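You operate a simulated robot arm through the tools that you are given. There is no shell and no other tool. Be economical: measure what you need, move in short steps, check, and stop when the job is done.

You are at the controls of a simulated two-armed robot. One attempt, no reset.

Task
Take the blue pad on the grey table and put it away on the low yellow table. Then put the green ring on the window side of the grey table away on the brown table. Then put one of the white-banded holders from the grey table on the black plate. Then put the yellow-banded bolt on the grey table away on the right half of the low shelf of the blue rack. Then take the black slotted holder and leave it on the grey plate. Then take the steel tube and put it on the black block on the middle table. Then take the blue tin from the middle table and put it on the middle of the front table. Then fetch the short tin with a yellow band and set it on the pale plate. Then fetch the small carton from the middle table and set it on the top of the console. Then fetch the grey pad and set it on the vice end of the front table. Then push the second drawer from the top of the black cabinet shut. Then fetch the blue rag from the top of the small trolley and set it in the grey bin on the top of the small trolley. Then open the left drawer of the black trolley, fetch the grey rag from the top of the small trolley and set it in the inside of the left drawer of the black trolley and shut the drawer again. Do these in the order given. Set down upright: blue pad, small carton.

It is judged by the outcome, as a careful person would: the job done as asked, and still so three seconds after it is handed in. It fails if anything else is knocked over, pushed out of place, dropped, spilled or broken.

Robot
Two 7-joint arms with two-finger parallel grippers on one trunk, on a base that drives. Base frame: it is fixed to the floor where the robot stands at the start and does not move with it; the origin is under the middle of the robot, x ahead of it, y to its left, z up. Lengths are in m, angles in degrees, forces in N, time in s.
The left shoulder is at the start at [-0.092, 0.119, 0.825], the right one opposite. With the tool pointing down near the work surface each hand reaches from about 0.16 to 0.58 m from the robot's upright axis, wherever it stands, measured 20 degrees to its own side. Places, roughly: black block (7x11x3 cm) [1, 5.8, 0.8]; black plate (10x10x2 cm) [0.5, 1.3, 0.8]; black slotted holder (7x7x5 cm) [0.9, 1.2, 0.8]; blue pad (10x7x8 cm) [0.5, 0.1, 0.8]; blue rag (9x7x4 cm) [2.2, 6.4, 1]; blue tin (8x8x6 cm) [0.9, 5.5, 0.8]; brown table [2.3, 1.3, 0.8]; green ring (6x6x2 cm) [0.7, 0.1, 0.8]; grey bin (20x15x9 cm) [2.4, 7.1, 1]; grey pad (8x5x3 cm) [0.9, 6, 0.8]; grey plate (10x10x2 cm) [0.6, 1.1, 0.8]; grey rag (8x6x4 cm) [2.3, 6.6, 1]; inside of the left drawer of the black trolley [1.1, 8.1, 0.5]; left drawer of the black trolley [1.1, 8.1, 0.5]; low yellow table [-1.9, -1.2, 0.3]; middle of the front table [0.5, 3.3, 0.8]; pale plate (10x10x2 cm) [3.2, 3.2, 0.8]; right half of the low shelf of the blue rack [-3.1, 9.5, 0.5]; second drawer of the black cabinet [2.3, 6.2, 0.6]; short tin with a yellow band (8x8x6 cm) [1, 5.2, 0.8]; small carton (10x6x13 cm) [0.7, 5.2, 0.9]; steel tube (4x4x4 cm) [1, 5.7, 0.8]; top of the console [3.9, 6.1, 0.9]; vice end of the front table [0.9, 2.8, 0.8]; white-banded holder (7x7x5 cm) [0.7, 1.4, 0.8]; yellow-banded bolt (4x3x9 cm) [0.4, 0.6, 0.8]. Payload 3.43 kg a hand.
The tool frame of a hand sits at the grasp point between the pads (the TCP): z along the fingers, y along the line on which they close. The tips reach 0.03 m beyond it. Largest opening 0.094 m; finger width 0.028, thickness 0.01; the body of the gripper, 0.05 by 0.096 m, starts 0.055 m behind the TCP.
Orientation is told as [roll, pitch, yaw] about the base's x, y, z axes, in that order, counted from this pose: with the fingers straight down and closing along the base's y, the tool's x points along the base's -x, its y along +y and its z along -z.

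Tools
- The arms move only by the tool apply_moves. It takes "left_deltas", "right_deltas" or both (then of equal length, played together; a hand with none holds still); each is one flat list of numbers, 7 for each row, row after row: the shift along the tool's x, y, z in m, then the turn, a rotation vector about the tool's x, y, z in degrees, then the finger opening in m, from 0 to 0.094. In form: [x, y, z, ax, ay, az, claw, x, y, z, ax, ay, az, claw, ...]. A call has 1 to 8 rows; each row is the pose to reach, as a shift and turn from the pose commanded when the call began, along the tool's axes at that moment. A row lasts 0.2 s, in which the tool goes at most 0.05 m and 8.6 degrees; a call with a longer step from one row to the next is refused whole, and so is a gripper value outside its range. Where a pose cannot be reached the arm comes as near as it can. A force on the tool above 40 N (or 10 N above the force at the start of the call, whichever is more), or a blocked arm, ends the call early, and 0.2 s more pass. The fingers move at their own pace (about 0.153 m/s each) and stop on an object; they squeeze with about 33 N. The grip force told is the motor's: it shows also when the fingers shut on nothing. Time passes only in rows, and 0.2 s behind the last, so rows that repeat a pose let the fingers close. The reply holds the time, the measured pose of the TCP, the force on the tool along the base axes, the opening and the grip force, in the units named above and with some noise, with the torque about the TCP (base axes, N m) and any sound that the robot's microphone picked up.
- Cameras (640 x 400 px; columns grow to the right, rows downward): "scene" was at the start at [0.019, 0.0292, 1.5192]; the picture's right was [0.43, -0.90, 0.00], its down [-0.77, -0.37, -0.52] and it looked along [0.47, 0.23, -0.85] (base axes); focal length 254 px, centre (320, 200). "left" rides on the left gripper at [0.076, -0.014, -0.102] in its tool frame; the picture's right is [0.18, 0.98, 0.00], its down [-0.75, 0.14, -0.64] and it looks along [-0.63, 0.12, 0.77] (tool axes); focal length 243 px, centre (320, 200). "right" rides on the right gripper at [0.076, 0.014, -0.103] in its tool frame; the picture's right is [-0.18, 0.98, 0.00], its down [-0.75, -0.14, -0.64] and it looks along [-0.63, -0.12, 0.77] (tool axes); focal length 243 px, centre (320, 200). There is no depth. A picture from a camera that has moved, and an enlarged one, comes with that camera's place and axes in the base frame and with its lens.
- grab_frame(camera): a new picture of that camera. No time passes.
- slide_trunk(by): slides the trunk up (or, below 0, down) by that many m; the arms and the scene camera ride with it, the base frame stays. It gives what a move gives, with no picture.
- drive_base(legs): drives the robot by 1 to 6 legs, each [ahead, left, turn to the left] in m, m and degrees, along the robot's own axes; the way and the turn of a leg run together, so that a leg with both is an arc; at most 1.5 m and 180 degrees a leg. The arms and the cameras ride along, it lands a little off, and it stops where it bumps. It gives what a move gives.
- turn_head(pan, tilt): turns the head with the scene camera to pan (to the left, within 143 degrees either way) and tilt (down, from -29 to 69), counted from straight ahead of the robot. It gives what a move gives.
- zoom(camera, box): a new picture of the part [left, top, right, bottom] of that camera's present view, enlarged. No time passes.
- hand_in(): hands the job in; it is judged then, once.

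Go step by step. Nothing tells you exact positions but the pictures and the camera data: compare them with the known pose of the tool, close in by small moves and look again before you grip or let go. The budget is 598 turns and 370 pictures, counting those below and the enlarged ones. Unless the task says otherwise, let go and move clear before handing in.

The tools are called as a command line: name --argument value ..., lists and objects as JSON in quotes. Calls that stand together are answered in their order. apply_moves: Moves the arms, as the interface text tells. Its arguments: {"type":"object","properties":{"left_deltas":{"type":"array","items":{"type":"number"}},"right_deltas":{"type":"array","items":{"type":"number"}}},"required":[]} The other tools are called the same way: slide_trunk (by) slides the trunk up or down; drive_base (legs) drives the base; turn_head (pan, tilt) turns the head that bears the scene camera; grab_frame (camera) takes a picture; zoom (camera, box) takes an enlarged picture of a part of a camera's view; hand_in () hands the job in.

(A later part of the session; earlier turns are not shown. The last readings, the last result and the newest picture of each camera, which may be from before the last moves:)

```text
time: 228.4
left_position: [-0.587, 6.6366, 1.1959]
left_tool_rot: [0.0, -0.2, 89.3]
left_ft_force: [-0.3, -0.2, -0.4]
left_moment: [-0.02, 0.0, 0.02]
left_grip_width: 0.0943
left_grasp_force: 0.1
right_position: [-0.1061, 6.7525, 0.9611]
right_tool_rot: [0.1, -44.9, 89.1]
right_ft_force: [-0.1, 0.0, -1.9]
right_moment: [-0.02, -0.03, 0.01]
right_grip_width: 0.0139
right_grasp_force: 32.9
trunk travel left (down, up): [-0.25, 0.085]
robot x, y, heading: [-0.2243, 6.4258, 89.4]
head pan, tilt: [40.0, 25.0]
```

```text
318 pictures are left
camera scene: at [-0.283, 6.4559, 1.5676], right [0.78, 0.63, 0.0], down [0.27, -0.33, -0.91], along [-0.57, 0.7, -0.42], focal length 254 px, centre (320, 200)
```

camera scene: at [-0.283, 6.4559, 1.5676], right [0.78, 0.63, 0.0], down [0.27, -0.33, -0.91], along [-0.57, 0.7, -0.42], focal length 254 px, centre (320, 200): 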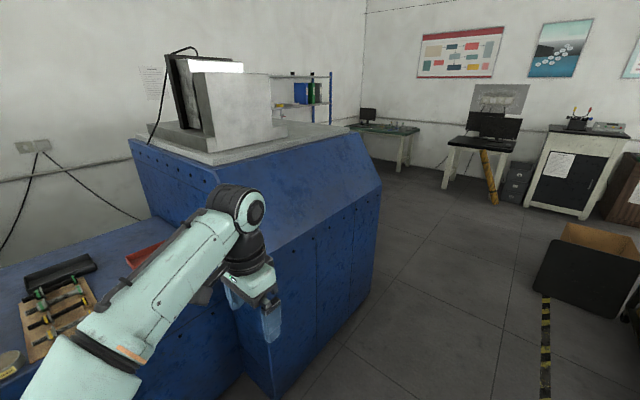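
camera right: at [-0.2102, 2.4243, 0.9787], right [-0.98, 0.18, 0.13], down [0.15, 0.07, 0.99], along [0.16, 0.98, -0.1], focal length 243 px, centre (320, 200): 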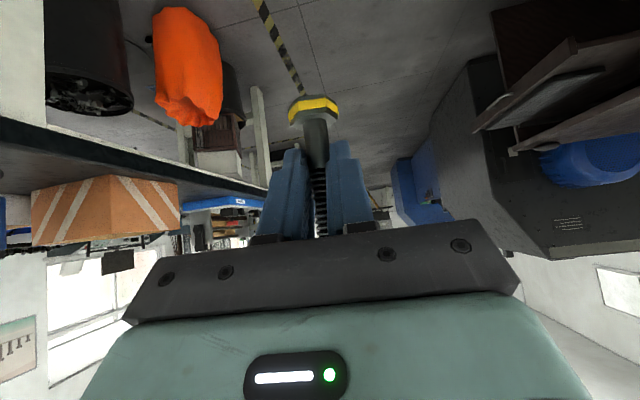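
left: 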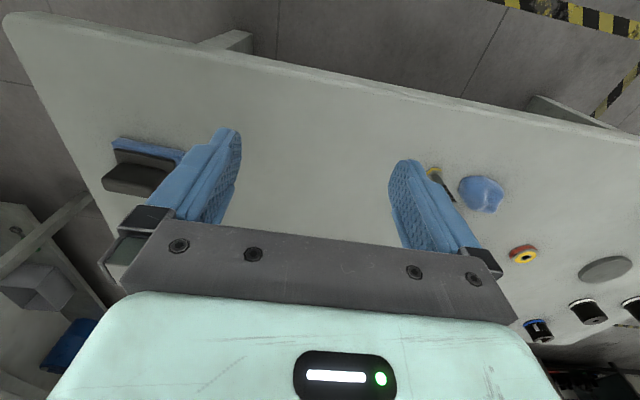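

The blue machine ends near y ≈ 8.5; the rack is behind it. I drive on and look left.

drive_base --legs '[[1.2, 0.05, 0.5], [1.05, 0, 0]]'

turn_head --pan 75 --tilt 25

grab_frame --camera "scene"

```text
time: 239.4
left_position: [-0.6532, 8.8606, 1.196]
left_tool_rot: [0.0, -0.1, 89.9]
left_ft_force: [-0.1, -0.4, -0.1]
left_moment: [0.01, -0.01, -0.01]
left_grip_width: 0.094
left_grasp_force: 0.1
right_position: [-0.1749, 8.9825, 0.9593]
right_tool_rot: [0.1, -45.0, 89.8]
right_ft_force: [-0.2, 0.3, -1.9]
right_moment: [-0.05, 0.01, 0.0]
right_grip_width: 0.0138
right_grasp_force: 33.3
trunk travel left (down, up): [-0.25, 0.085]
robot x, y, heading: [-0.2917, 8.6581, 89.9]
head pan, tilt: [40.0, 25.0]
```

```text
time: 240.4
left_position: [-0.6541, 8.8621, 1.1972]
left_tool_rot: [0.0, -0.1, 90.0]
left_ft_force: [-0.4, -0.3, -0.2]
left_moment: [0.01, -0.02, -0.02]
left_grip_width: 0.0943
left_grasp_force: 0.1
right_position: [-0.1735, 8.9846, 0.9618]
right_tool_rot: [0.1, -45.0, 89.9]
right_ft_force: [0.9, 0.1, -1.7]
right_moment: [-0.04, 0.0, 0.01]
right_grip_width: 0.0143
right_grasp_force: 32.7
trunk travel left (down, up): [-0.25, 0.085]
robot x, y, heading: [-0.2881, 8.6565, 89.7]
head pan, tilt: [75.0, 25.0]
```

```text
317 pictures are left
camera scene: at [-0.3765, 8.6382, 1.5676], right [0.26, 0.97, 0.0], down [0.41, -0.11, -0.91], along [-0.87, 0.24, -0.42], focal length 254 px, centre (320, 200)
```

scene: 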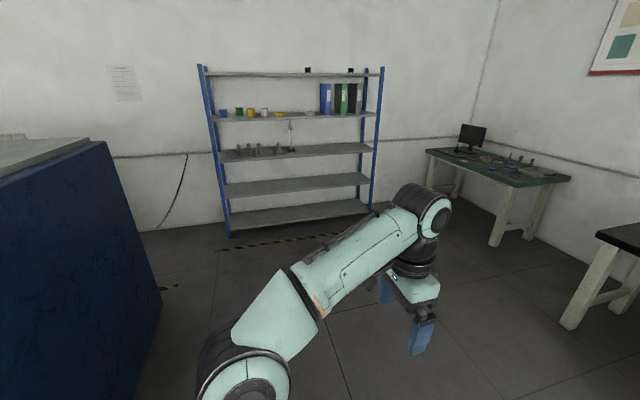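

The rack front is near x ≈ −2.95, y 8.35–10.0, and the shelf at z ≈ 0.5 is the second from the bottom. I zoom to check it.

zoom --camera "scene" --box '[190, 110, 400, 242]'

```text
3.03 times, centred on (295, 176) of scene
camera zoom: at [-0.3765, 8.6382, 1.5676], right [0.26, 0.97, 0.0], down [0.41, -0.11, -0.91], along [-0.87, 0.24, -0.42], focal length 770 px, centre (396, 273)
```

zoom: 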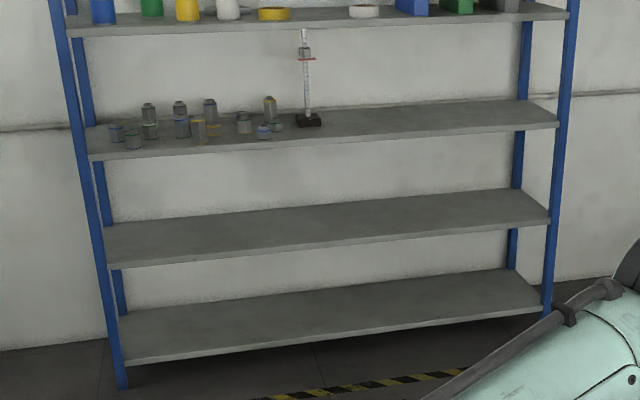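

The second shelf (z ≈ 0.5) is empty; its front edge is x ≈ −2.88. I go round to stand facing its right half.

drive_base --legs '[[0, 0.28, 0], [0.72, 0, 0], [0, 0, 90.3], [1.4, 0, 0]]'

turn_head --pan -5 --tilt 40

grab_frame --camera "scene"

```text
time: 257.5
left_position: [-2.1926, 9.0114, 1.1972]
left_tool_rot: [0.1, -0.1, 179.1]
left_ft_force: [-0.3, -0.4, 0.1]
left_moment: [0.03, 0.0, -0.03]
left_grip_width: 0.0941
left_grasp_force: 0.1
right_position: [-2.3094, 9.4928, 0.961]
right_tool_rot: [0.1, -45.1, 179.1]
right_ft_force: [0.7, 0.5, -2.0]
right_moment: [-0.04, -0.01, 0.02]
right_grip_width: 0.0141
right_grasp_force: 32.5
trunk travel left (down, up): [-0.25, 0.085]
robot x, y, heading: [-1.9864, 9.3719, 179.3]
head pan, tilt: [75.0, 25.0]
```

```text
time: 259.0
left_position: [-2.1934, 9.0127, 1.1958]
left_tool_rot: [0.1, -0.1, 179.2]
left_ft_force: [0.3, 0.4, 0.2]
left_moment: [0.0, 0.0, -0.01]
left_grip_width: 0.0942
left_grasp_force: 0.1
right_position: [-2.3091, 9.4927, 0.9605]
right_tool_rot: [0.0, -44.9, 179.1]
right_ft_force: [-0.1, -0.5, -1.0]
right_moment: [0.0, -0.01, 0.01]
right_grip_width: 0.0144
right_grasp_force: 33.6
trunk travel left (down, up): [-0.25, 0.085]
robot x, y, heading: [-1.9865, 9.3707, 179.3]
head pan, tilt: [-5.0, 40.0]
```

```text
315 pictures are left
camera scene: at [-2.0249, 9.3812, 1.5443], right [0.1, 0.99, 0.0], down [0.64, -0.07, -0.77], along [-0.76, 0.08, -0.64], focal length 254 px, centre (320, 200)
```

scene: 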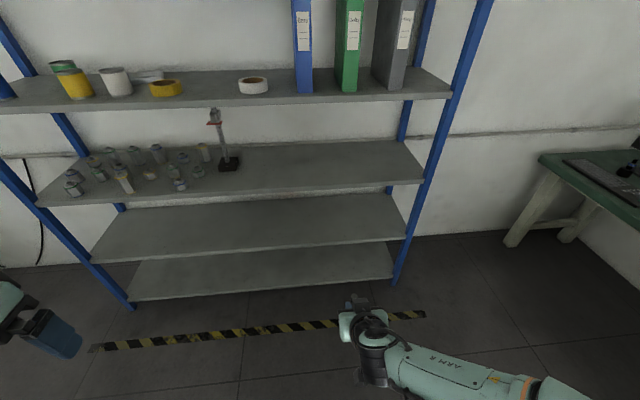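

Shelf confirmed at z ≈ 0.507 with 0.38 m headroom. I lower the trunk and hand here, then drive in.

slide_trunk --by -0.25

apply_moves --right_deltas '[0.025, 0, 0.025, 0, 0, 0, 0, 0.05, 0, 0.05, 0, 0, 0, 0, 0.07, 0, 0.07, 0, 0, 0, 0, 0.07, 0, 0.07, 0, 0, 0, 0]'

drive_base --legs '[[0.5, 0, 0.7]]'

grab_frame --camera "right"

grab_frame --camera "scene"

```text
time: 261.6
left_position: [-2.1929, 9.011, 0.9463]
left_tool_rot: [0.0, -0.1, 179.2]
left_ft_force: [0.5, 0.8, 0.4]
left_moment: [-0.02, -0.03, -0.01]
left_grip_width: 0.094
left_grasp_force: 0.1
right_position: [-2.3087, 9.4926, 0.7108]
right_tool_rot: [0.2, -45.0, 179.1]
right_ft_force: [-0.5, 0.2, -1.3]
right_moment: [-0.02, -0.05, 0.0]
right_grip_width: 0.0141
right_grasp_force: 32.6
trunk travel left (down, up): [0.0, 0.335]
robot x, y, heading: [-1.9817, 9.3731, 179.0]
head pan, tilt: [-5.0, 40.0]
```

```text
time: 262.6
left_position: [-2.1939, 9.011, 0.9468]
left_tool_rot: [-0.1, 0.0, 179.1]
left_ft_force: [-0.3, -0.5, 0.6]
left_moment: [-0.01, 0.02, 0.0]
left_grip_width: 0.0938
left_grasp_force: 0.1
right_position: [-2.3098, 9.4928, 0.612]
right_tool_rot: [0.1, -45.0, 179.1]
right_ft_force: [0.5, -0.4, -1.8]
right_moment: [0.03, 0.01, -0.01]
right_grip_width: 0.0144
right_grasp_force: 33.0
trunk travel left (down, up): [0.0, 0.335]
robot x, y, heading: [-1.9851, 9.3747, 179.2]
head pan, tilt: [-5.0, 40.0]
```

```text
time: 265.5
left_position: [-2.6976, 9.0205, 0.9479]
left_tool_rot: [0.0, -0.1, 179.2]
left_ft_force: [0.3, -0.3, -0.8]
left_moment: [-0.01, 0.0, 0.01]
left_grip_width: 0.094
left_grasp_force: 0.1
right_position: [-2.8133, 9.5009, 0.6113]
right_tool_rot: [0.1, -45.0, 179.1]
right_ft_force: [-0.3, 0.7, -1.4]
right_moment: [0.01, -0.01, 0.03]
right_grip_width: 0.0144
right_grasp_force: 33.3
trunk travel left (down, up): [0.0, 0.335]
robot x, y, heading: [-2.4906, 9.3832, 179.0]
head pan, tilt: [-5.0, 40.0]
```

```text
314 pictures are left
camera right: at [-2.6863, 9.4849, 0.6297], right [-0.15, -0.98, 0.13], down [-0.08, 0.14, 0.99], along [-0.99, 0.13, -0.1], focal length 243 px, centre (320, 200)
```

right: 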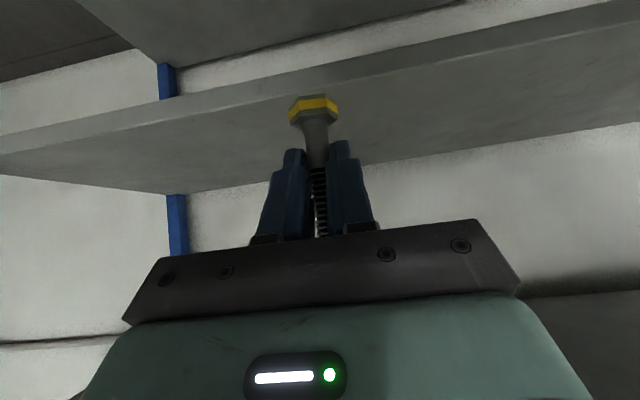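

```text
313 pictures are left
camera scene: at [-2.5769, 9.3899, 1.2938], right [0.1, 0.99, 0.0], down [0.64, -0.07, -0.77], along [-0.76, 0.08, -0.64], focal length 254 px, centre (320, 200)
```

scene: 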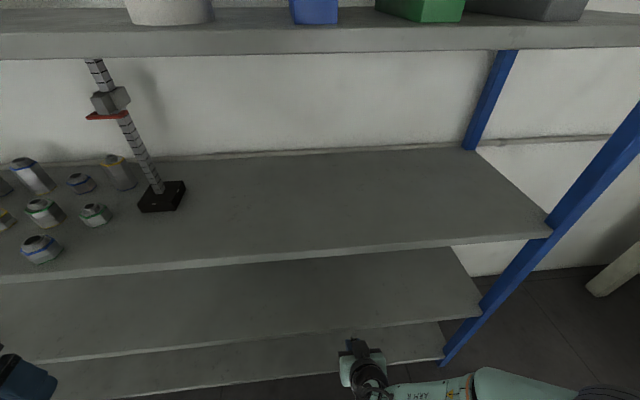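

The hand is just in front of the shelf at the right height. I reach forward over the shelf.

apply_moves --right_deltas '[-0.03, 0, 0.03, 0, 0, 0, 0, -0.06, 0, 0.06, 0, 0, 0, 0, -0.09, 0, 0.09, 0, 0, 0, 0, -0.12, 0, 0.12, 0, 0, 0, 0, -0.134, 0, 0.134, 0, 0, 0, 0, -0.12, 0, 0.148, 0, 0, 0, 0, -0.12, 0, 0.148, 0, 0, 0, 0]'

grab_frame --camera "right"

```text
time: 267.1
left_position: [-2.6964, 9.0202, 0.9464]
left_tool_rot: [0.0, -0.2, 179.2]
left_ft_force: [0.1, -0.1, -1.0]
left_moment: [0.0, 0.02, 0.0]
left_grip_width: 0.094
left_grasp_force: 0.0
right_position: [-2.9999, 9.5029, 0.5905]
right_tool_rot: [0.0, -45.1, 179.1]
right_ft_force: [-0.8, 0.0, -1.2]
right_moment: [0.04, -0.03, 0.01]
right_grip_width: 0.0141
right_grasp_force: 32.8
trunk travel left (down, up): [0.0, 0.335]
robot x, y, heading: [-2.4854, 9.38, 179.1]
head pan, tilt: [-5.0, 40.0]
```

```text
312 pictures are left
camera right: at [-2.8745, 9.488, 0.6084], right [-0.15, -0.98, 0.13], down [-0.08, 0.14, 0.99], along [-0.99, 0.13, -0.1], focal length 243 px, centre (320, 200)
```

right: 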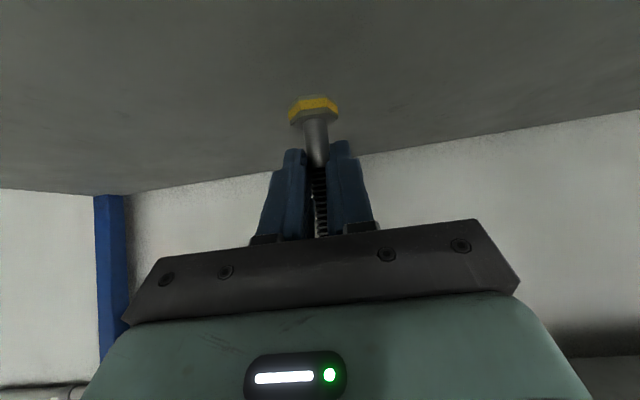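

Over the shelf. I lower in small steps to contact.

apply_moves --right_deltas '[0.011, 0, 0.011, 0, 0, 0, 0, 0.018, 0, 0.018, 0, 0, 0, 0, 0.022, 0, 0.022, 0, 0, 0, 0, 0.026, 0, 0.026, 0, 0, 0, 0]'

grab_frame --camera "right"

```text
time: 268.1
left_position: [-2.6949, 9.0205, 0.9465]
left_tool_rot: [0.0, -0.1, 179.2]
left_ft_force: [-0.2, 0.6, -0.4]
left_moment: [0.03, 0.03, 0.02]
left_grip_width: 0.0941
left_grasp_force: 0.1
right_position: [-3.0005, 9.5037, 0.5554]
right_tool_rot: [0.1, -45.1, 179.0]
right_ft_force: [1.5, 0.3, 2.1]
right_moment: [0.01, 0.0, 0.0]
right_grip_width: 0.0142
right_grasp_force: 33.2
trunk travel left (down, up): [0.0, 0.335]
robot x, y, heading: [-2.488, 9.3814, 178.8]
head pan, tilt: [-5.0, 40.0]
```

```text
311 pictures are left
camera right: at [-2.875, 9.4885, 0.5731], right [-0.15, -0.98, 0.13], down [-0.08, 0.14, 0.99], along [-0.99, 0.13, -0.09], focal length 243 px, centre (320, 200)
```

right: 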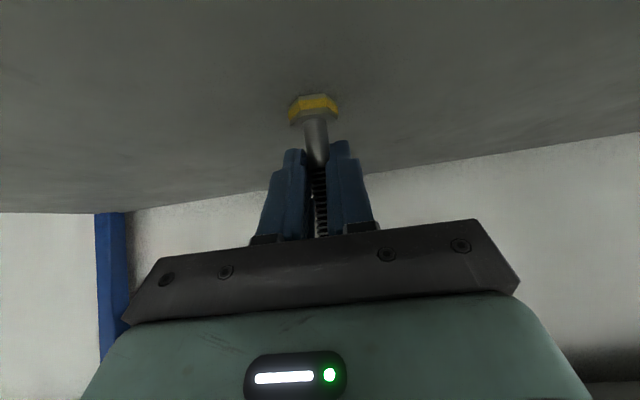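

apply_moves --right_deltas '[0.003, 0, 0.003, 0, 0, 0, 0, 0.005, 0, 0.005, 0, 0, 0, 0, 0.007, 0, 0.007, 0, 0, 0, 0]'

```text
time: 268.9
left_position: [-2.6952, 9.0188, 0.9456]
left_tool_rot: [0.0, -0.2, 179.2]
left_ft_force: [0.4, 0.6, -1.2]
left_moment: [0.01, 0.01, 0.02]
left_grip_width: 0.094
left_grasp_force: 0.1
right_position: [-3.0027, 9.5043, 0.5487]
right_tool_rot: [0.1, -45.5, 179.0]
right_ft_force: [-1.1, 2.5, 29.2]
right_moment: [0.15, 0.62, -0.07]
right_grip_width: 0.0143
right_grasp_force: 33.3
trunk travel left (down, up): [0.0, 0.335]
robot x, y, heading: [-2.4881, 9.3823, 179.1]
head pan, tilt: [-5.0, 40.0]
```

Contact. I ease, open a little, and withdraw along the fingers.

apply_moves --right_deltas '[-0.004, 0, -0.004, 0, 0, 0, 0, -0.004, 0, -0.004, 0, 0, 0, 0.05, -0.004, 0, -0.004, 0, 0, 0, 0.05, -0.004, 0, -0.04, 0, 0, 0, 0.05, -0.004, 0, -0.08, 0, 0, 0, 0.05, 0.02, 0, -0.12, 0, 0, 0, 0.05, 0.05, 0, -0.15, 0, 0, 0, 0.05, 0.05, 0, -0.15, 0, 0, 0, 0.05]'

grab_frame --camera "right"

```text
time: 270.7
left_position: [-2.6976, 9.0201, 0.9463]
left_tool_rot: [-0.1, 0.0, 179.1]
left_ft_force: [-0.6, -0.2, 0.1]
left_moment: [0.01, 0.0, 0.01]
left_grip_width: 0.0942
left_grasp_force: 0.1
right_position: [-2.8625, 9.4998, 0.6171]
right_tool_rot: [0.2, -45.0, 179.0]
right_ft_force: [-0.2, -0.2, 1.0]
right_moment: [0.01, 0.01, 0.0]
right_grip_width: 0.0504
right_grasp_force: 0.0
trunk travel left (down, up): [0.0, 0.335]
robot x, y, heading: [-2.4889, 9.3817, 178.9]
head pan, tilt: [-5.0, 40.0]
```

```text
310 pictures are left
camera right: at [-2.7357, 9.4842, 0.6364], right [-0.15, -0.98, 0.13], down [-0.08, 0.14, 0.99], along [-0.99, 0.13, -0.1], focal length 243 px, centre (320, 200)
```

right: 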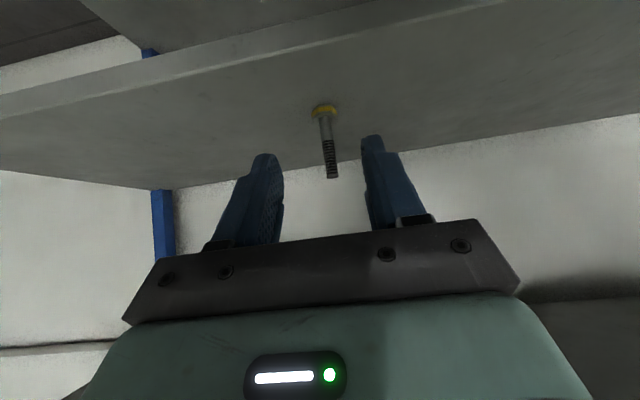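

The bolt stands on the low shelf. I withdraw, restore the arm and trunk, and head back to the grey table for the slotted holder.

drive_base --legs '[[-0.5, 0, 0]]'

apply_moves --right_deltas '[-0.03, 0, -0.03, 0, 7.5, 0, 0.06, -0.06, 0, -0.06, 0, 15, 0, 0.07, -0.09, 0, -0.09, 0, 22.5, 0, 0.08, -0.12, 0, -0.12, 0, 30, 0, 0.094, -0.13, 0, -0.14, 0, 37.5, 0, 0.094, -0.13, 0, -0.16, 0, 45, 0, 0.094, -0.13, 0, -0.16, 0, 45, 0, 0.094]'

slide_trunk --by 0.25

drive_base --legs '[[-1.4, 0, 1], [0, 0, 90], [0.75, 0.0, 0], [0.0, 0.2, 0]]'

turn_head --pan 0 --tilt 25

grab_frame --camera "scene"

```text
time: 273.7
left_position: [-2.1876, 9.0134, 0.9464]
left_tool_rot: [0.1, -0.1, -179.8]
left_ft_force: [0.0, -0.4, -0.7]
left_moment: [0.01, -0.01, 0.01]
left_grip_width: 0.0941
left_grasp_force: 0.1
right_position: [-2.3629, 9.4894, 0.6186]
right_tool_rot: [0.0, -45.0, -179.9]
right_ft_force: [0.6, 0.0, 0.8]
right_moment: [0.0, -0.04, 0.0]
right_grip_width: 0.05
right_grasp_force: 0.0
trunk travel left (down, up): [0.0, 0.335]
robot x, y, heading: [-1.9857, 9.3765, -179.9]
head pan, tilt: [-5.0, 40.0]
```

```text
time: 275.3
left_position: [-2.186, 9.0128, 0.946]
left_tool_rot: [0.0, -0.1, -179.9]
left_ft_force: [-0.6, -1.0, -0.7]
left_moment: [0.06, 0.01, 0.04]
left_grip_width: 0.094
left_grasp_force: 0.1
right_position: [-2.3427, 9.49, 0.8229]
right_tool_rot: [0.0, 0.1, -179.8]
right_ft_force: [-0.3, 0.4, 0.4]
right_moment: [0.01, 0.01, -0.03]
right_grip_width: 0.0938
right_grasp_force: 0.0
trunk travel left (down, up): [0.0, 0.335]
robot x, y, heading: [-1.9841, 9.3792, -179.9]
head pan, tilt: [-5.0, 40.0]
```

```text
time: 277.9
left_position: [-2.1862, 9.0121, 1.1957]
left_tool_rot: [-0.1, -0.1, -179.9]
left_ft_force: [0.0, -0.1, 0.2]
left_moment: [0.02, 0.01, 0.01]
left_grip_width: 0.0939
left_grasp_force: 0.0
right_position: [-2.3415, 9.4896, 1.072]
right_tool_rot: [-0.1, 0.0, -179.9]
right_ft_force: [-0.3, 0.7, 0.3]
right_moment: [-0.01, 0.01, -0.01]
right_grip_width: 0.0938
right_grasp_force: 0.1
trunk travel left (down, up): [-0.25, 0.085]
robot x, y, heading: [-1.9881, 9.3782, -180.0]
head pan, tilt: [-5.0, 40.0]
```

```text
time: 294.5
left_position: [0.0643, 8.4971, 1.1964]
left_tool_rot: [-0.1, 0.0, -86.1]
left_ft_force: [0.4, -0.5, 0.3]
left_moment: [0.01, 0.01, 0.01]
left_grip_width: 0.0941
left_grasp_force: 0.0
right_position: [-0.4019, 8.3126, 1.0728]
right_tool_rot: [0.0, 0.0, -86.1]
right_ft_force: [0.2, 0.7, -0.3]
right_moment: [-0.01, 0.03, 0.0]
right_grip_width: 0.0941
right_grasp_force: 0.1
trunk travel left (down, up): [-0.25, 0.085]
robot x, y, heading: [-0.3152, 8.6739, -86.0]
head pan, tilt: [-5.0, 40.0]
```

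```text
time: 295.3
left_position: [0.0644, 8.4966, 1.1977]
left_tool_rot: [0.0, -0.1, -86.0]
left_ft_force: [-0.7, -0.6, -0.6]
left_moment: [-0.05, 0.04, 0.01]
left_grip_width: 0.0939
left_grasp_force: 0.0
right_position: [-0.4016, 8.3123, 1.0727]
right_tool_rot: [0.1, 0.0, -86.1]
right_ft_force: [-1.1, -0.1, 0.5]
right_moment: [0.0, -0.01, -0.07]
right_grip_width: 0.0941
right_grasp_force: 0.1
trunk travel left (down, up): [-0.25, 0.085]
robot x, y, heading: [-0.3108, 8.6765, -86.2]
head pan, tilt: [0.0, 25.0]
```

```text
309 pictures are left
camera scene: at [-0.3088, 8.6259, 1.5675], right [-1.0, -0.07, 0.0], down [-0.03, 0.42, -0.91], along [0.06, -0.9, -0.42], focal length 254 px, centre (320, 200)
```

scene: 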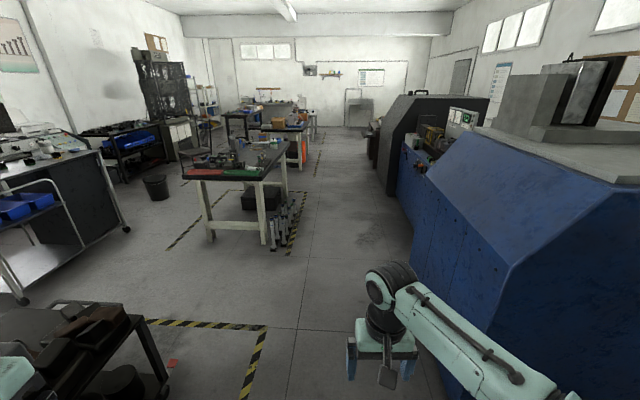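

The aisle back is clear. I drive it.

drive_base --legs '[[0, 0.06, -4], [1.5, 0, 0], [1.5, 0, 0], [1.5, 0, 0], [1.5, 0, 0], [0.65, 0, 0]]'

drive_base --legs '[[0, 1.0, 0]]'

turn_head --pan 0 --tilt 50

grab_frame --camera "scene"

```text
time: 327.9
left_position: [0.4435, 1.8218, 1.1971]
left_tool_rot: [0.0, -0.1, -87.4]
left_ft_force: [0.4, 0.4, 0.0]
left_moment: [0.04, 0.01, -0.01]
left_grip_width: 0.0939
left_grasp_force: 0.1
right_position: [-0.0262, 1.6482, 1.0734]
right_tool_rot: [-0.1, -0.1, -87.4]
right_ft_force: [-0.3, -0.3, 0.7]
right_moment: [-0.02, 0.01, 0.0]
right_grip_width: 0.0942
right_grasp_force: 0.2
trunk travel left (down, up): [-0.25, 0.085]
robot x, y, heading: [0.0682, 2.0134, -87.4]
head pan, tilt: [0.0, 25.0]
```

```text
time: 336.8
left_position: [1.4164, 1.8849, 1.1966]
left_tool_rot: [0.0, -0.1, -85.9]
left_ft_force: [0.2, -0.7, 0.4]
left_moment: [-0.01, -0.01, -0.01]
left_grip_width: 0.0943
left_grasp_force: 0.1
right_position: [0.9508, 1.7015, 1.0726]
right_tool_rot: [0.0, 0.0, -86.1]
right_ft_force: [-0.2, 0.0, 0.5]
right_moment: [0.0, 0.0, 0.0]
right_grip_width: 0.094
right_grasp_force: 0.0
trunk travel left (down, up): [-0.25, 0.085]
robot x, y, heading: [1.0414, 2.0642, -86.0]
head pan, tilt: [0.0, 25.0]
```

```text
time: 337.7
left_position: [1.4161, 1.8853, 1.1962]
left_tool_rot: [0.0, -0.2, -86.0]
left_ft_force: [0.5, 0.6, 1.2]
left_moment: [0.0, -0.04, -0.02]
left_grip_width: 0.0938
left_grasp_force: 0.1
right_position: [0.951, 1.7011, 1.0728]
right_tool_rot: [-0.1, -0.1, -86.0]
right_ft_force: [-0.6, -0.7, 0.3]
right_moment: [0.01, 0.02, 0.01]
right_grip_width: 0.0939
right_grasp_force: 0.0
trunk travel left (down, up): [-0.25, 0.085]
robot x, y, heading: [1.0348, 2.0604, -86.2]
head pan, tilt: [0.0, 50.0]
```

```text
308 pictures are left
camera scene: at [1.0428, 2.0297, 1.5302], right [-1.0, -0.07, 0.0], down [-0.05, 0.76, -0.64], along [0.04, -0.64, -0.77], focal length 254 px, centre (320, 200)
```

scene: 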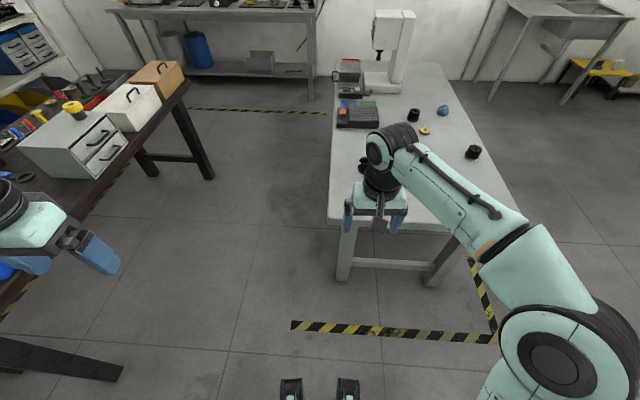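

From here the slotted holder suits the right hand. I straighten the heading and move up.

drive_base --legs '[[0, 0, -4], [0.42, 0, 0]]'

grab_frame --camera "right"

```text
time: 340.7
left_position: [1.4078, 1.4767, 1.196]
left_tool_rot: [0.0, -0.1, -89.9]
left_ft_force: [0.0, 0.6, 0.1]
left_moment: [-0.03, 0.03, 0.02]
left_grip_width: 0.0942
left_grasp_force: 0.0
right_position: [0.9306, 1.3243, 1.0724]
right_tool_rot: [-0.1, 0.0, -90.0]
right_ft_force: [0.4, 0.1, 0.8]
right_moment: [-0.06, 0.03, 0.01]
right_grip_width: 0.0939
right_grasp_force: 0.0
trunk travel left (down, up): [-0.25, 0.085]
robot x, y, heading: [1.04, 1.6762, -89.8]
head pan, tilt: [0.0, 50.0]
stopped in leg 2: the robot was blocked; the commanded pose is now the measured one
```

```text
307 pictures are left
camera right: at [0.9449, 1.4001, 1.1745], right [0.98, -0.18, 0.0], down [-0.14, -0.75, 0.64], along [-0.12, -0.63, -0.77], focal length 243 px, centre (320, 200)
```

right: 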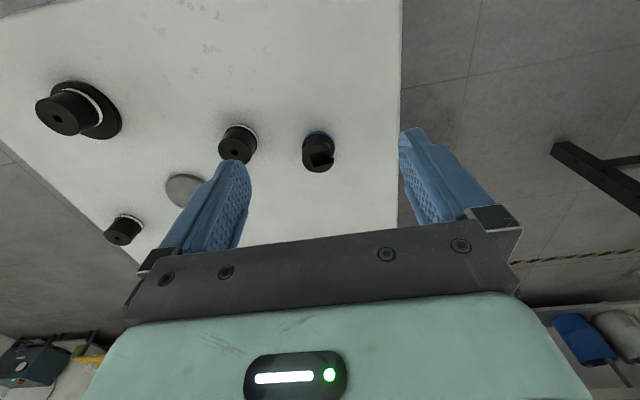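

The base touched something under the table and stopped; I ease back 2 cm and bring the hand over the slotted holder.

drive_base --legs '[[-0.02, 0, 0]]'

apply_moves --right_deltas '[-0.03, -0.007, 0.03, 0, 0, 0, 0.094, -0.06, -0.014, 0.06, 0, 0, 0, 0.094, -0.09, -0.021, 0.09, 0, 0, 0, 0.094, -0.12, -0.028, 0.12, 0, 0, 0, 0.094, -0.142, -0.028, 0.14, 0, 0, 0, 0.094, -0.142, -0.028, 0.14, 0, 0, 0, 0.094]'

grab_frame --camera "right"

```text
time: 341.4
left_position: [1.4068, 1.4917, 1.196]
left_tool_rot: [0.0, -0.1, -90.0]
left_ft_force: [0.3, 0.0, -0.5]
left_moment: [0.01, 0.02, 0.0]
left_grip_width: 0.0937
left_grasp_force: 0.1
right_position: [0.9293, 1.3403, 1.0714]
right_tool_rot: [-0.2, 0.3, -90.2]
right_ft_force: [-0.3, -0.3, 0.1]
right_moment: [-0.01, -0.02, -0.02]
right_grip_width: 0.0939
right_grasp_force: 0.1
trunk travel left (down, up): [-0.25, 0.085]
robot x, y, heading: [1.0413, 1.6958, -90.0]
head pan, tilt: [0.0, 50.0]
```

```text
time: 342.9
left_position: [1.4061, 1.4939, 1.1954]
left_tool_rot: [0.0, 0.0, -89.9]
left_ft_force: [0.8, 1.1, 0.7]
left_moment: [-0.01, 0.0, 0.05]
left_grip_width: 0.0941
left_grasp_force: 0.1
right_position: [0.8986, 1.2017, 0.9319]
right_tool_rot: [-0.1, 0.1, -90.1]
right_ft_force: [0.0, 0.4, 0.9]
right_moment: [0.0, 0.01, 0.01]
right_grip_width: 0.0937
right_grasp_force: 0.0
trunk travel left (down, up): [-0.25, 0.085]
robot x, y, heading: [1.0394, 1.6977, -90.0]
head pan, tilt: [0.0, 50.0]
```

```text
306 pictures are left
camera right: at [0.914, 1.2776, 1.0335], right [0.98, -0.19, 0.0], down [-0.14, -0.76, 0.64], along [-0.12, -0.63, -0.77], focal length 243 px, centre (320, 200)
```

right: 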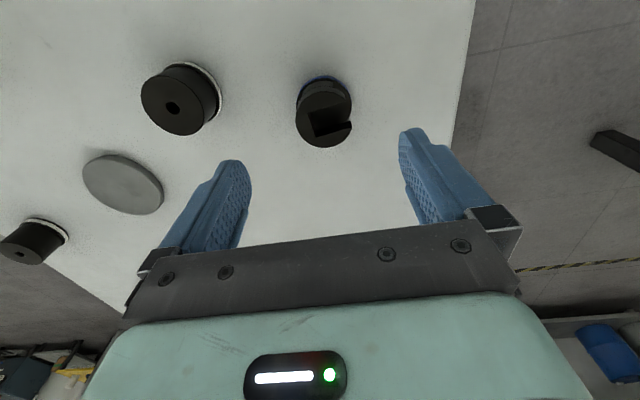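

The slot faces +x; gripping low across it is fine. I descend and check.

apply_moves --right_deltas '[-0.008, 0.002, 0.045, 0, 0, 0, 0.094, -0.008, 0.002, 0.09, 0, 0, 0, 0.094, -0.008, 0.002, 0.13, 0, 0, 0, 0.094, -0.008, 0.002, 0.144, 0, 0, 0, 0.094]'

grab_frame --camera "right"

```text
time: 343.9
left_position: [1.4068, 1.4928, 1.1955]
left_tool_rot: [0.0, 0.0, -90.0]
left_ft_force: [0.1, -0.4, -0.1]
left_moment: [-0.02, -0.02, -0.02]
left_grip_width: 0.0941
left_grasp_force: 0.0
right_position: [0.902, 1.1909, 0.7865]
right_tool_rot: [0.0, 0.2, -90.0]
right_ft_force: [-0.2, 0.0, 0.1]
right_moment: [0.02, 0.0, -0.02]
right_grip_width: 0.094
right_grasp_force: 0.1
trunk travel left (down, up): [-0.25, 0.085]
robot x, y, heading: [1.0443, 1.6954, -90.3]
head pan, tilt: [0.0, 50.0]
```

```text
305 pictures are left
camera right: at [0.9169, 1.2681, 0.8894], right [0.98, -0.19, 0.0], down [-0.14, -0.76, 0.64], along [-0.12, -0.63, -0.77], focal length 243 px, centre (320, 200)
```

right: 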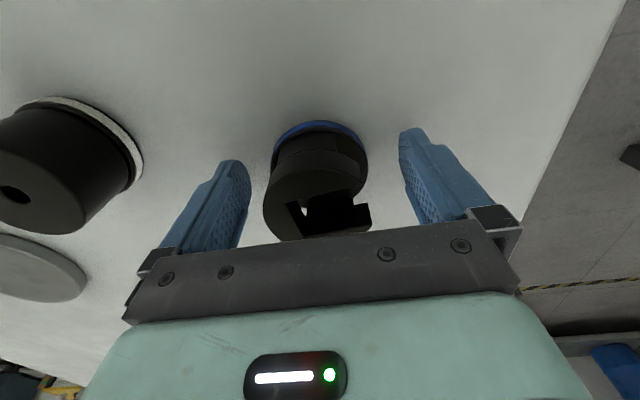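

apply_moves --right_deltas '[0, 0, 0, 0, 0, 0, 0.04, 0, 0, 0, 0, 0, 0, 0.04, 0, 0, 0, 0, 0, 0, 0.04, 0, 0, -0.04, 0, 0, 0, 0.04, 0, 0, -0.08, 0, 0, 0, 0.04, 0, 0, -0.12, 0, 0, 0, 0.04, 0, 0, -0.12, 0, 0, 0, 0.04]'

grab_frame --camera "right"

```text
time: 345.4
left_position: [1.4072, 1.4925, 1.1949]
left_tool_rot: [0.0, 0.0, -90.0]
left_ft_force: [0.0, 0.4, 0.5]
left_moment: [0.01, -0.01, -0.01]
left_grip_width: 0.0939
left_grasp_force: 0.0
right_position: [0.9022, 1.1909, 0.9097]
right_tool_rot: [-0.1, 0.2, -90.1]
right_ft_force: [0.1, -0.1, -7.0]
right_moment: [0.09, 0.0, -0.01]
right_grip_width: 0.0612
right_grasp_force: 33.6
trunk travel left (down, up): [-0.25, 0.085]
robot x, y, heading: [1.0388, 1.6955, -90.0]
head pan, tilt: [0.0, 50.0]
```

```text
304 pictures are left
camera right: at [0.9177, 1.2686, 1.0119], right [0.98, -0.19, 0.0], down [-0.14, -0.76, 0.64], along [-0.12, -0.63, -0.77], focal length 243 px, centre (320, 200)
```

right: 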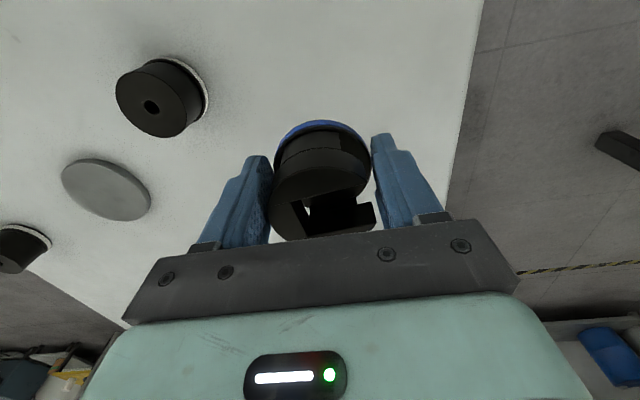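

Held. I strafe so the grey plate near [0.61, 1.137] is ahead on my right, then go slightly closer.

drive_base --legs '[[0, -0.33, 0], [0.05, 0, 0]]'

grab_frame --camera "right"

```text
time: 349.4
left_position: [1.0792, 1.4417, 1.195]
left_tool_rot: [0.0, 0.1, -89.8]
left_ft_force: [0.0, -0.7, -0.5]
left_moment: [0.03, 0.03, 0.02]
left_grip_width: 0.0938
left_grasp_force: 0.1
right_position: [0.5759, 1.1402, 0.9083]
right_tool_rot: [0.0, 0.2, -90.0]
right_ft_force: [-0.4, 0.1, -8.1]
right_moment: [0.11, -0.03, 0.0]
right_grip_width: 0.0611
right_grasp_force: 33.6
trunk travel left (down, up): [-0.25, 0.085]
robot x, y, heading: [0.7137, 1.6451, -89.6]
head pan, tilt: [0.0, 50.0]
```

```text
303 pictures are left
camera right: at [0.5909, 1.2168, 1.0115], right [0.98, -0.18, 0.0], down [-0.14, -0.76, 0.64], along [-0.12, -0.63, -0.77], focal length 243 px, centre (320, 200)
```

right: 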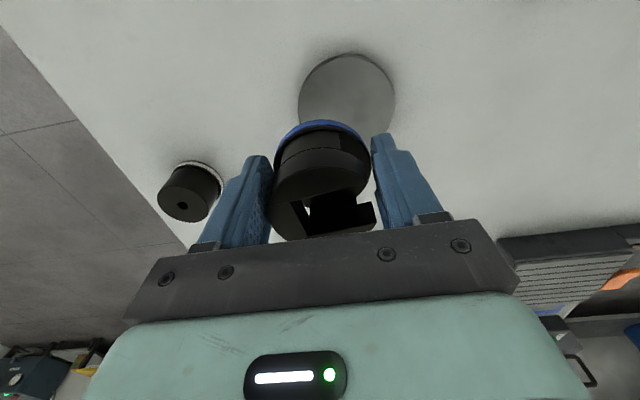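

Plate centre about [0.603, 1.136]. I shift over it and lower.

apply_moves --right_deltas '[-0.004, 0.027, 0.02, 0, 0, 0, 0.04, -0.004, 0.027, 0.06, 0, 0, 0, 0.04, -0.004, 0.027, 0.09, 0, 0, 0, 0.04, -0.004, 0.027, 0.095, 0, 0, 0, 0.04]'

grab_frame --camera "right"

```text
time: 350.4
left_position: [1.0781, 1.4436, 1.1952]
left_tool_rot: [0.0, 0.0, -89.9]
left_ft_force: [-0.6, -0.4, 0.0]
left_moment: [-0.01, -0.03, 0.0]
left_grip_width: 0.0942
left_grasp_force: 0.1
right_position: [0.6028, 1.1367, 0.8126]
right_tool_rot: [-0.1, 0.3, -89.9]
right_ft_force: [-0.8, 0.3, -9.0]
right_moment: [0.06, -0.01, 0.02]
right_grip_width: 0.0612
right_grasp_force: 32.5
trunk travel left (down, up): [-0.25, 0.085]
robot x, y, heading: [0.7155, 1.6473, -89.8]
head pan, tilt: [0.0, 50.0]
```

```text
302 pictures are left
camera right: at [0.6188, 1.213, 0.9153], right [0.98, -0.18, 0.0], down [-0.14, -0.76, 0.64], along [-0.12, -0.63, -0.77], focal length 243 px, centre (320, 200)
```

right: 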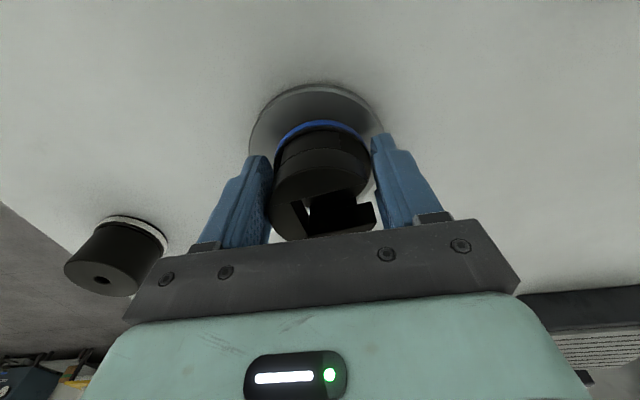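

apply_moves --right_deltas '[0.005, -0.002, 0.004, 0, 0, 0, 0.04, 0.005, -0.002, 0.01, 0, 0, 0, 0.04, 0.005, -0.002, 0.015, 0, 0, 0, 0.04, 0.005, -0.002, 0.019, 0, 0, 0, 0.04]'

```text
time: 351.4
left_position: [1.0793, 1.4443, 1.1963]
left_tool_rot: [0.0, 0.0, -89.8]
left_ft_force: [0.2, -0.3, 0.9]
left_moment: [0.04, 0.01, -0.03]
left_grip_width: 0.0937
left_grasp_force: 0.1
right_position: [0.6035, 1.142, 0.799]
right_tool_rot: [0.2, -0.3, -89.9]
right_ft_force: [-0.3, 2.3, 21.3]
right_moment: [0.39, -0.68, 0.04]
right_grip_width: 0.0612
right_grasp_force: 33.3
trunk travel left (down, up): [-0.25, 0.085]
robot x, y, heading: [0.7136, 1.6466, -90.1]
head pan, tilt: [0.0, 50.0]
```

apply_moves --right_deltas '[0, 0, -0.004, 0, 0, 0, 0.04, 0, 0, -0.004, 0, 0, 0, 0.094, 0, 0, -0.004, 0, 0, 0, 0.094, 0, 0, -0.045, 0, 0, 0, 0.094, 0, 0, -0.09, 0, 0, 0, 0.094, 0.02, 0, -0.13, 0, 0, 0, 0.094, 0.06, 0, -0.15, 0, 0, 0, 0.094, 0.1, 0, -0.17, 0, 0, 0, 0.094]'

grab_frame --camera "right"

```text
time: 353.2
left_position: [1.0776, 1.445, 1.1956]
left_tool_rot: [-0.1, -0.1, -89.8]
left_ft_force: [-0.4, -0.2, 0.5]
left_moment: [-0.03, 0.01, -0.02]
left_grip_width: 0.0938
left_grasp_force: 0.1
right_position: [0.5993, 1.2418, 0.966]
right_tool_rot: [-0.1, 0.0, -90.0]
right_ft_force: [-0.1, 0.3, 0.0]
right_moment: [0.0, 0.0, 0.0]
right_grip_width: 0.0937
right_grasp_force: 0.1
trunk travel left (down, up): [-0.25, 0.085]
robot x, y, heading: [0.7145, 1.6451, -89.6]
head pan, tilt: [0.0, 50.0]
```

```text
301 pictures are left
camera right: at [0.6135, 1.3176, 1.0679], right [0.98, -0.18, 0.0], down [-0.14, -0.76, 0.64], along [-0.12, -0.63, -0.77], focal length 243 px, centre (320, 200)
```

right: 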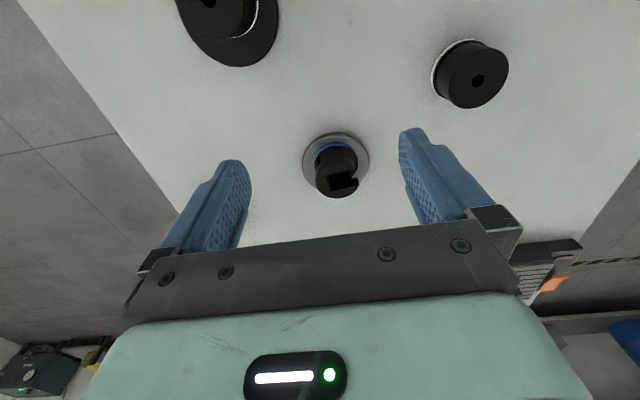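

The slotted holder stands on the grey plate. Next the middle table: I go back to the aisle and drive up to view it.

apply_moves --right_deltas '[0.03, 0, -0.03, 0, 0, 0, 0.094, 0.06, 0, -0.06, 0, 0, 0, 0.094, 0.08, 0, -0.09, 0, 0, 0, 0.094, 0.08, 0, -0.1, 0, 0, 0, 0.094]'

drive_base --legs '[[-0.4, 0, 0], [0, -0.96, 0], [0, 0, 180], [1.5, 0, 0], [0.9, 0, 0]]'

turn_head --pan -45 --tilt 30

grab_frame --camera "scene"

```text
time: 354.2
left_position: [1.0786, 1.4425, 1.195]
left_tool_rot: [0.0, 0.1, -89.8]
left_ft_force: [-0.9, -0.3, 0.5]
left_moment: [0.0, -0.02, 0.0]
left_grip_width: 0.0942
left_grasp_force: 0.0
right_position: [0.6005, 1.3195, 1.0661]
right_tool_rot: [-0.2, 0.2, -89.8]
right_ft_force: [0.3, 0.7, 0.1]
right_moment: [0.0, -0.01, -0.03]
right_grip_width: 0.0939
right_grasp_force: 0.1
trunk travel left (down, up): [-0.25, 0.085]
robot x, y, heading: [0.713, 1.6447, -89.8]
head pan, tilt: [0.0, 50.0]
```

```text
time: 383.9
left_position: [-0.8314, 4.5956, 1.1953]
left_tool_rot: [-0.1, 0.1, 94.7]
left_ft_force: [0.7, 0.1, -0.6]
left_moment: [-0.01, -0.01, 0.0]
left_grip_width: 0.0939
left_grasp_force: 0.1
right_position: [-0.3666, 4.7553, 1.0663]
right_tool_rot: [-0.1, 0.1, 94.6]
right_ft_force: [-0.4, 0.3, 0.6]
right_moment: [0.0, 0.01, 0.0]
right_grip_width: 0.0937
right_grasp_force: 0.1
trunk travel left (down, up): [-0.25, 0.085]
robot x, y, heading: [-0.4507, 4.4236, 94.9]
head pan, tilt: [0.0, 50.0]
```

```text
time: 385.0
left_position: [-0.833, 4.5962, 1.1955]
left_tool_rot: [0.0, 0.0, 94.6]
left_ft_force: [-0.1, -0.5, -1.2]
left_moment: [-0.02, -0.03, 0.0]
left_grip_width: 0.0938
left_grasp_force: 0.1
right_position: [-0.3663, 4.7567, 1.0645]
right_tool_rot: [-0.1, 0.2, 94.6]
right_ft_force: [0.0, 0.3, 0.8]
right_moment: [-0.01, -0.01, 0.02]
right_grip_width: 0.0938
right_grasp_force: 0.0
trunk travel left (down, up): [-0.25, 0.085]
robot x, y, heading: [-0.4518, 4.4259, 94.8]
head pan, tilt: [-45.0, 30.0]
```

```text
300 pictures are left
camera scene: at [-0.389, 4.4475, 1.5596], right [0.76, -0.65, 0.0], down [-0.32, -0.38, -0.87], along [0.56, 0.66, -0.5], focal length 254 px, centre (320, 200)
```

scene: 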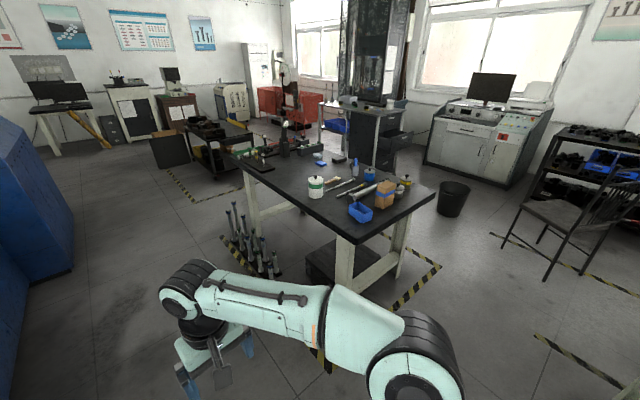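

I drifted left a bit; I'll correct that. First a zoom on the middle table.

zoom --camera "scene" --box '[220, 115, 440, 250]'

```text
2.91 times, centred on (330, 182) of scene
camera zoom: at [-0.389, 4.4475, 1.5596], right [0.76, -0.65, 0.0], down [-0.32, -0.38, -0.87], along [0.56, 0.66, -0.5], focal length 740 px, centre (291, 251)
```

zoom: 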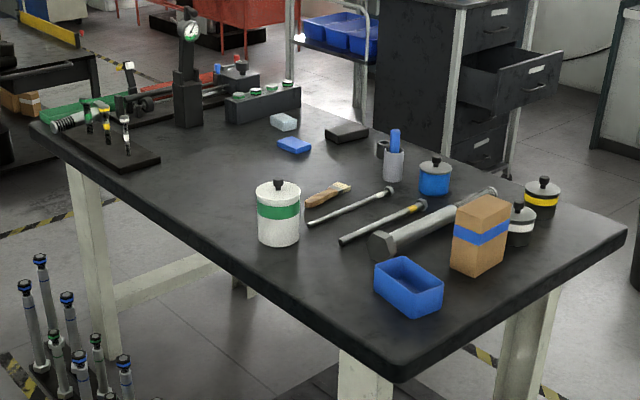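

Table items located (tube ≈ [1.0, 5.71], black block ≈ [1.01, 5.86]). These are best reached from the +x side; I check the gap between the front and middle tables.

turn_head --pan -90 --tilt 35

grab_frame --camera "scene"

```text
time: 386.1
left_position: [-0.8313, 4.5959, 1.1953]
left_tool_rot: [0.1, 0.0, 94.5]
left_ft_force: [-0.4, 0.1, -0.6]
left_moment: [-0.02, -0.04, -0.01]
left_grip_width: 0.0942
left_grasp_force: 0.3
right_position: [-0.3662, 4.7562, 1.0649]
right_tool_rot: [0.0, 0.2, 94.6]
right_ft_force: [0.7, -1.1, 0.4]
right_moment: [0.02, -0.02, 0.02]
right_grip_width: 0.0942
right_grasp_force: 0.0
trunk travel left (down, up): [-0.25, 0.085]
robot x, y, heading: [-0.4533, 4.422, 94.6]
head pan, tilt: [-90.0, 35.0]
```

```text
298 pictures are left
camera scene: at [-0.3596, 4.3857, 1.5518], right [0.08, -1.0, 0.0], down [-0.57, -0.05, -0.82], along [0.82, 0.07, -0.57], focal length 254 px, centre (320, 200)
```

scene: 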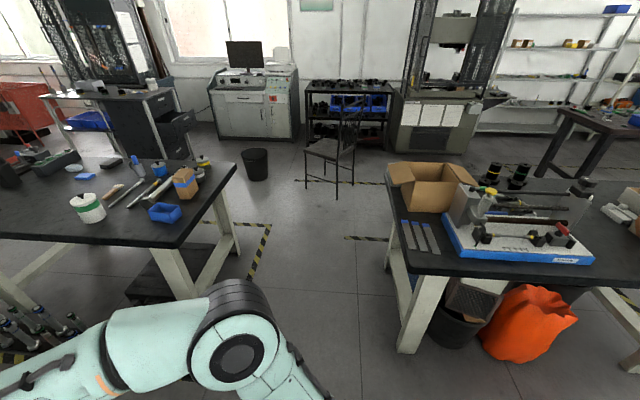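

Front table ends at y ≈ 4.11, middle begins y ≈ 5.04, chair near [1.9–2.2, 4.4–4.75]. I look down at my own base to judge its rear extent.

turn_head --pan -143 --tilt 69

grab_frame --camera "scene"

```text
time: 387.3
left_position: [-0.8326, 4.5956, 1.1951]
left_tool_rot: [0.0, 0.0, 94.6]
left_ft_force: [0.2, -0.8, -0.6]
left_moment: [0.03, 0.0, -0.03]
left_grip_width: 0.0937
left_grasp_force: 0.1
right_position: [-0.3657, 4.7564, 1.0659]
right_tool_rot: [-0.1, 0.2, 94.6]
right_ft_force: [0.3, -0.1, -0.1]
right_moment: [-0.01, -0.02, 0.03]
right_grip_width: 0.0939
right_grasp_force: 0.0
trunk travel left (down, up): [-0.25, 0.085]
robot x, y, heading: [-0.4524, 4.4203, 94.7]
head pan, tilt: [-143.0, 68.8]
```

```text
297 pictures are left
camera scene: at [-0.4101, 4.3367, 1.5082], right [-0.75, -0.67, 0.0], down [-0.62, 0.7, -0.36], along [0.24, -0.27, -0.93], focal length 254 px, centre (320, 200)
```

scene: 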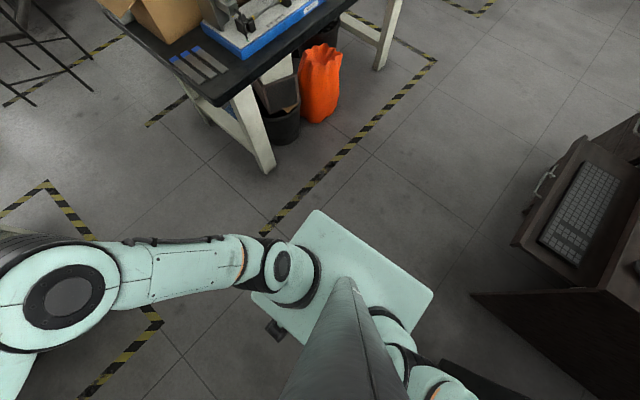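

The base reaches about 0.42 m back and 0.33 m sideways. I strafe sideways through the gap at y ≈ 4.62.

drive_base --legs '[[0, -0.2, -4.7], [0.2, 0, 0], [0, -0.9, 0]]'

turn_head --pan -60 --tilt 45

grab_frame --camera "scene"

```text
time: 398.7
left_position: [0.2745, 4.8328, 1.1951]
left_tool_rot: [0.0, 0.0, 90.6]
left_ft_force: [0.3, -0.1, 0.6]
left_moment: [0.0, -0.02, 0.0]
left_grip_width: 0.094
left_grasp_force: 0.1
right_position: [0.7507, 4.96, 1.0651]
right_tool_rot: [-0.2, 0.3, 90.6]
right_ft_force: [-0.2, 0.7, 0.7]
right_moment: [0.02, 0.0, -0.01]
right_grip_width: 0.0944
right_grasp_force: 0.0
trunk travel left (down, up): [-0.25, 0.085]
robot x, y, heading: [0.6417, 4.639, 90.6]
head pan, tilt: [-143.0, 68.8]
```

```text
time: 400.3
left_position: [0.2744, 4.8334, 1.1956]
left_tool_rot: [0.1, 0.0, 90.7]
left_ft_force: [0.7, 0.4, -0.2]
left_moment: [-0.02, 0.0, 0.01]
left_grip_width: 0.094
left_grasp_force: 0.0
right_position: [0.75, 4.9612, 1.065]
right_tool_rot: [-0.1, 0.2, 90.5]
right_ft_force: [-0.2, -0.3, 0.1]
right_moment: [0.0, 0.01, 0.02]
right_grip_width: 0.0941
right_grasp_force: 0.0
trunk travel left (down, up): [-0.25, 0.085]
robot x, y, heading: [0.6425, 4.6304, 90.5]
head pan, tilt: [-60.0, 45.0]
```

```text
296 pictures are left
camera scene: at [0.7129, 4.6303, 1.537], right [0.51, -0.86, 0.0], down [-0.61, -0.36, -0.71], along [0.61, 0.36, -0.71], focal length 254 px, centre (320, 200)
```

scene: 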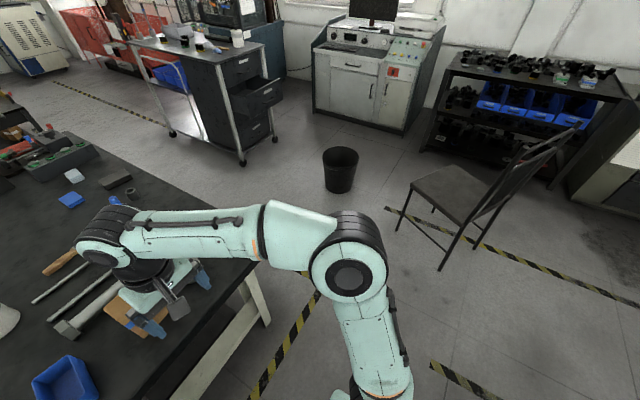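

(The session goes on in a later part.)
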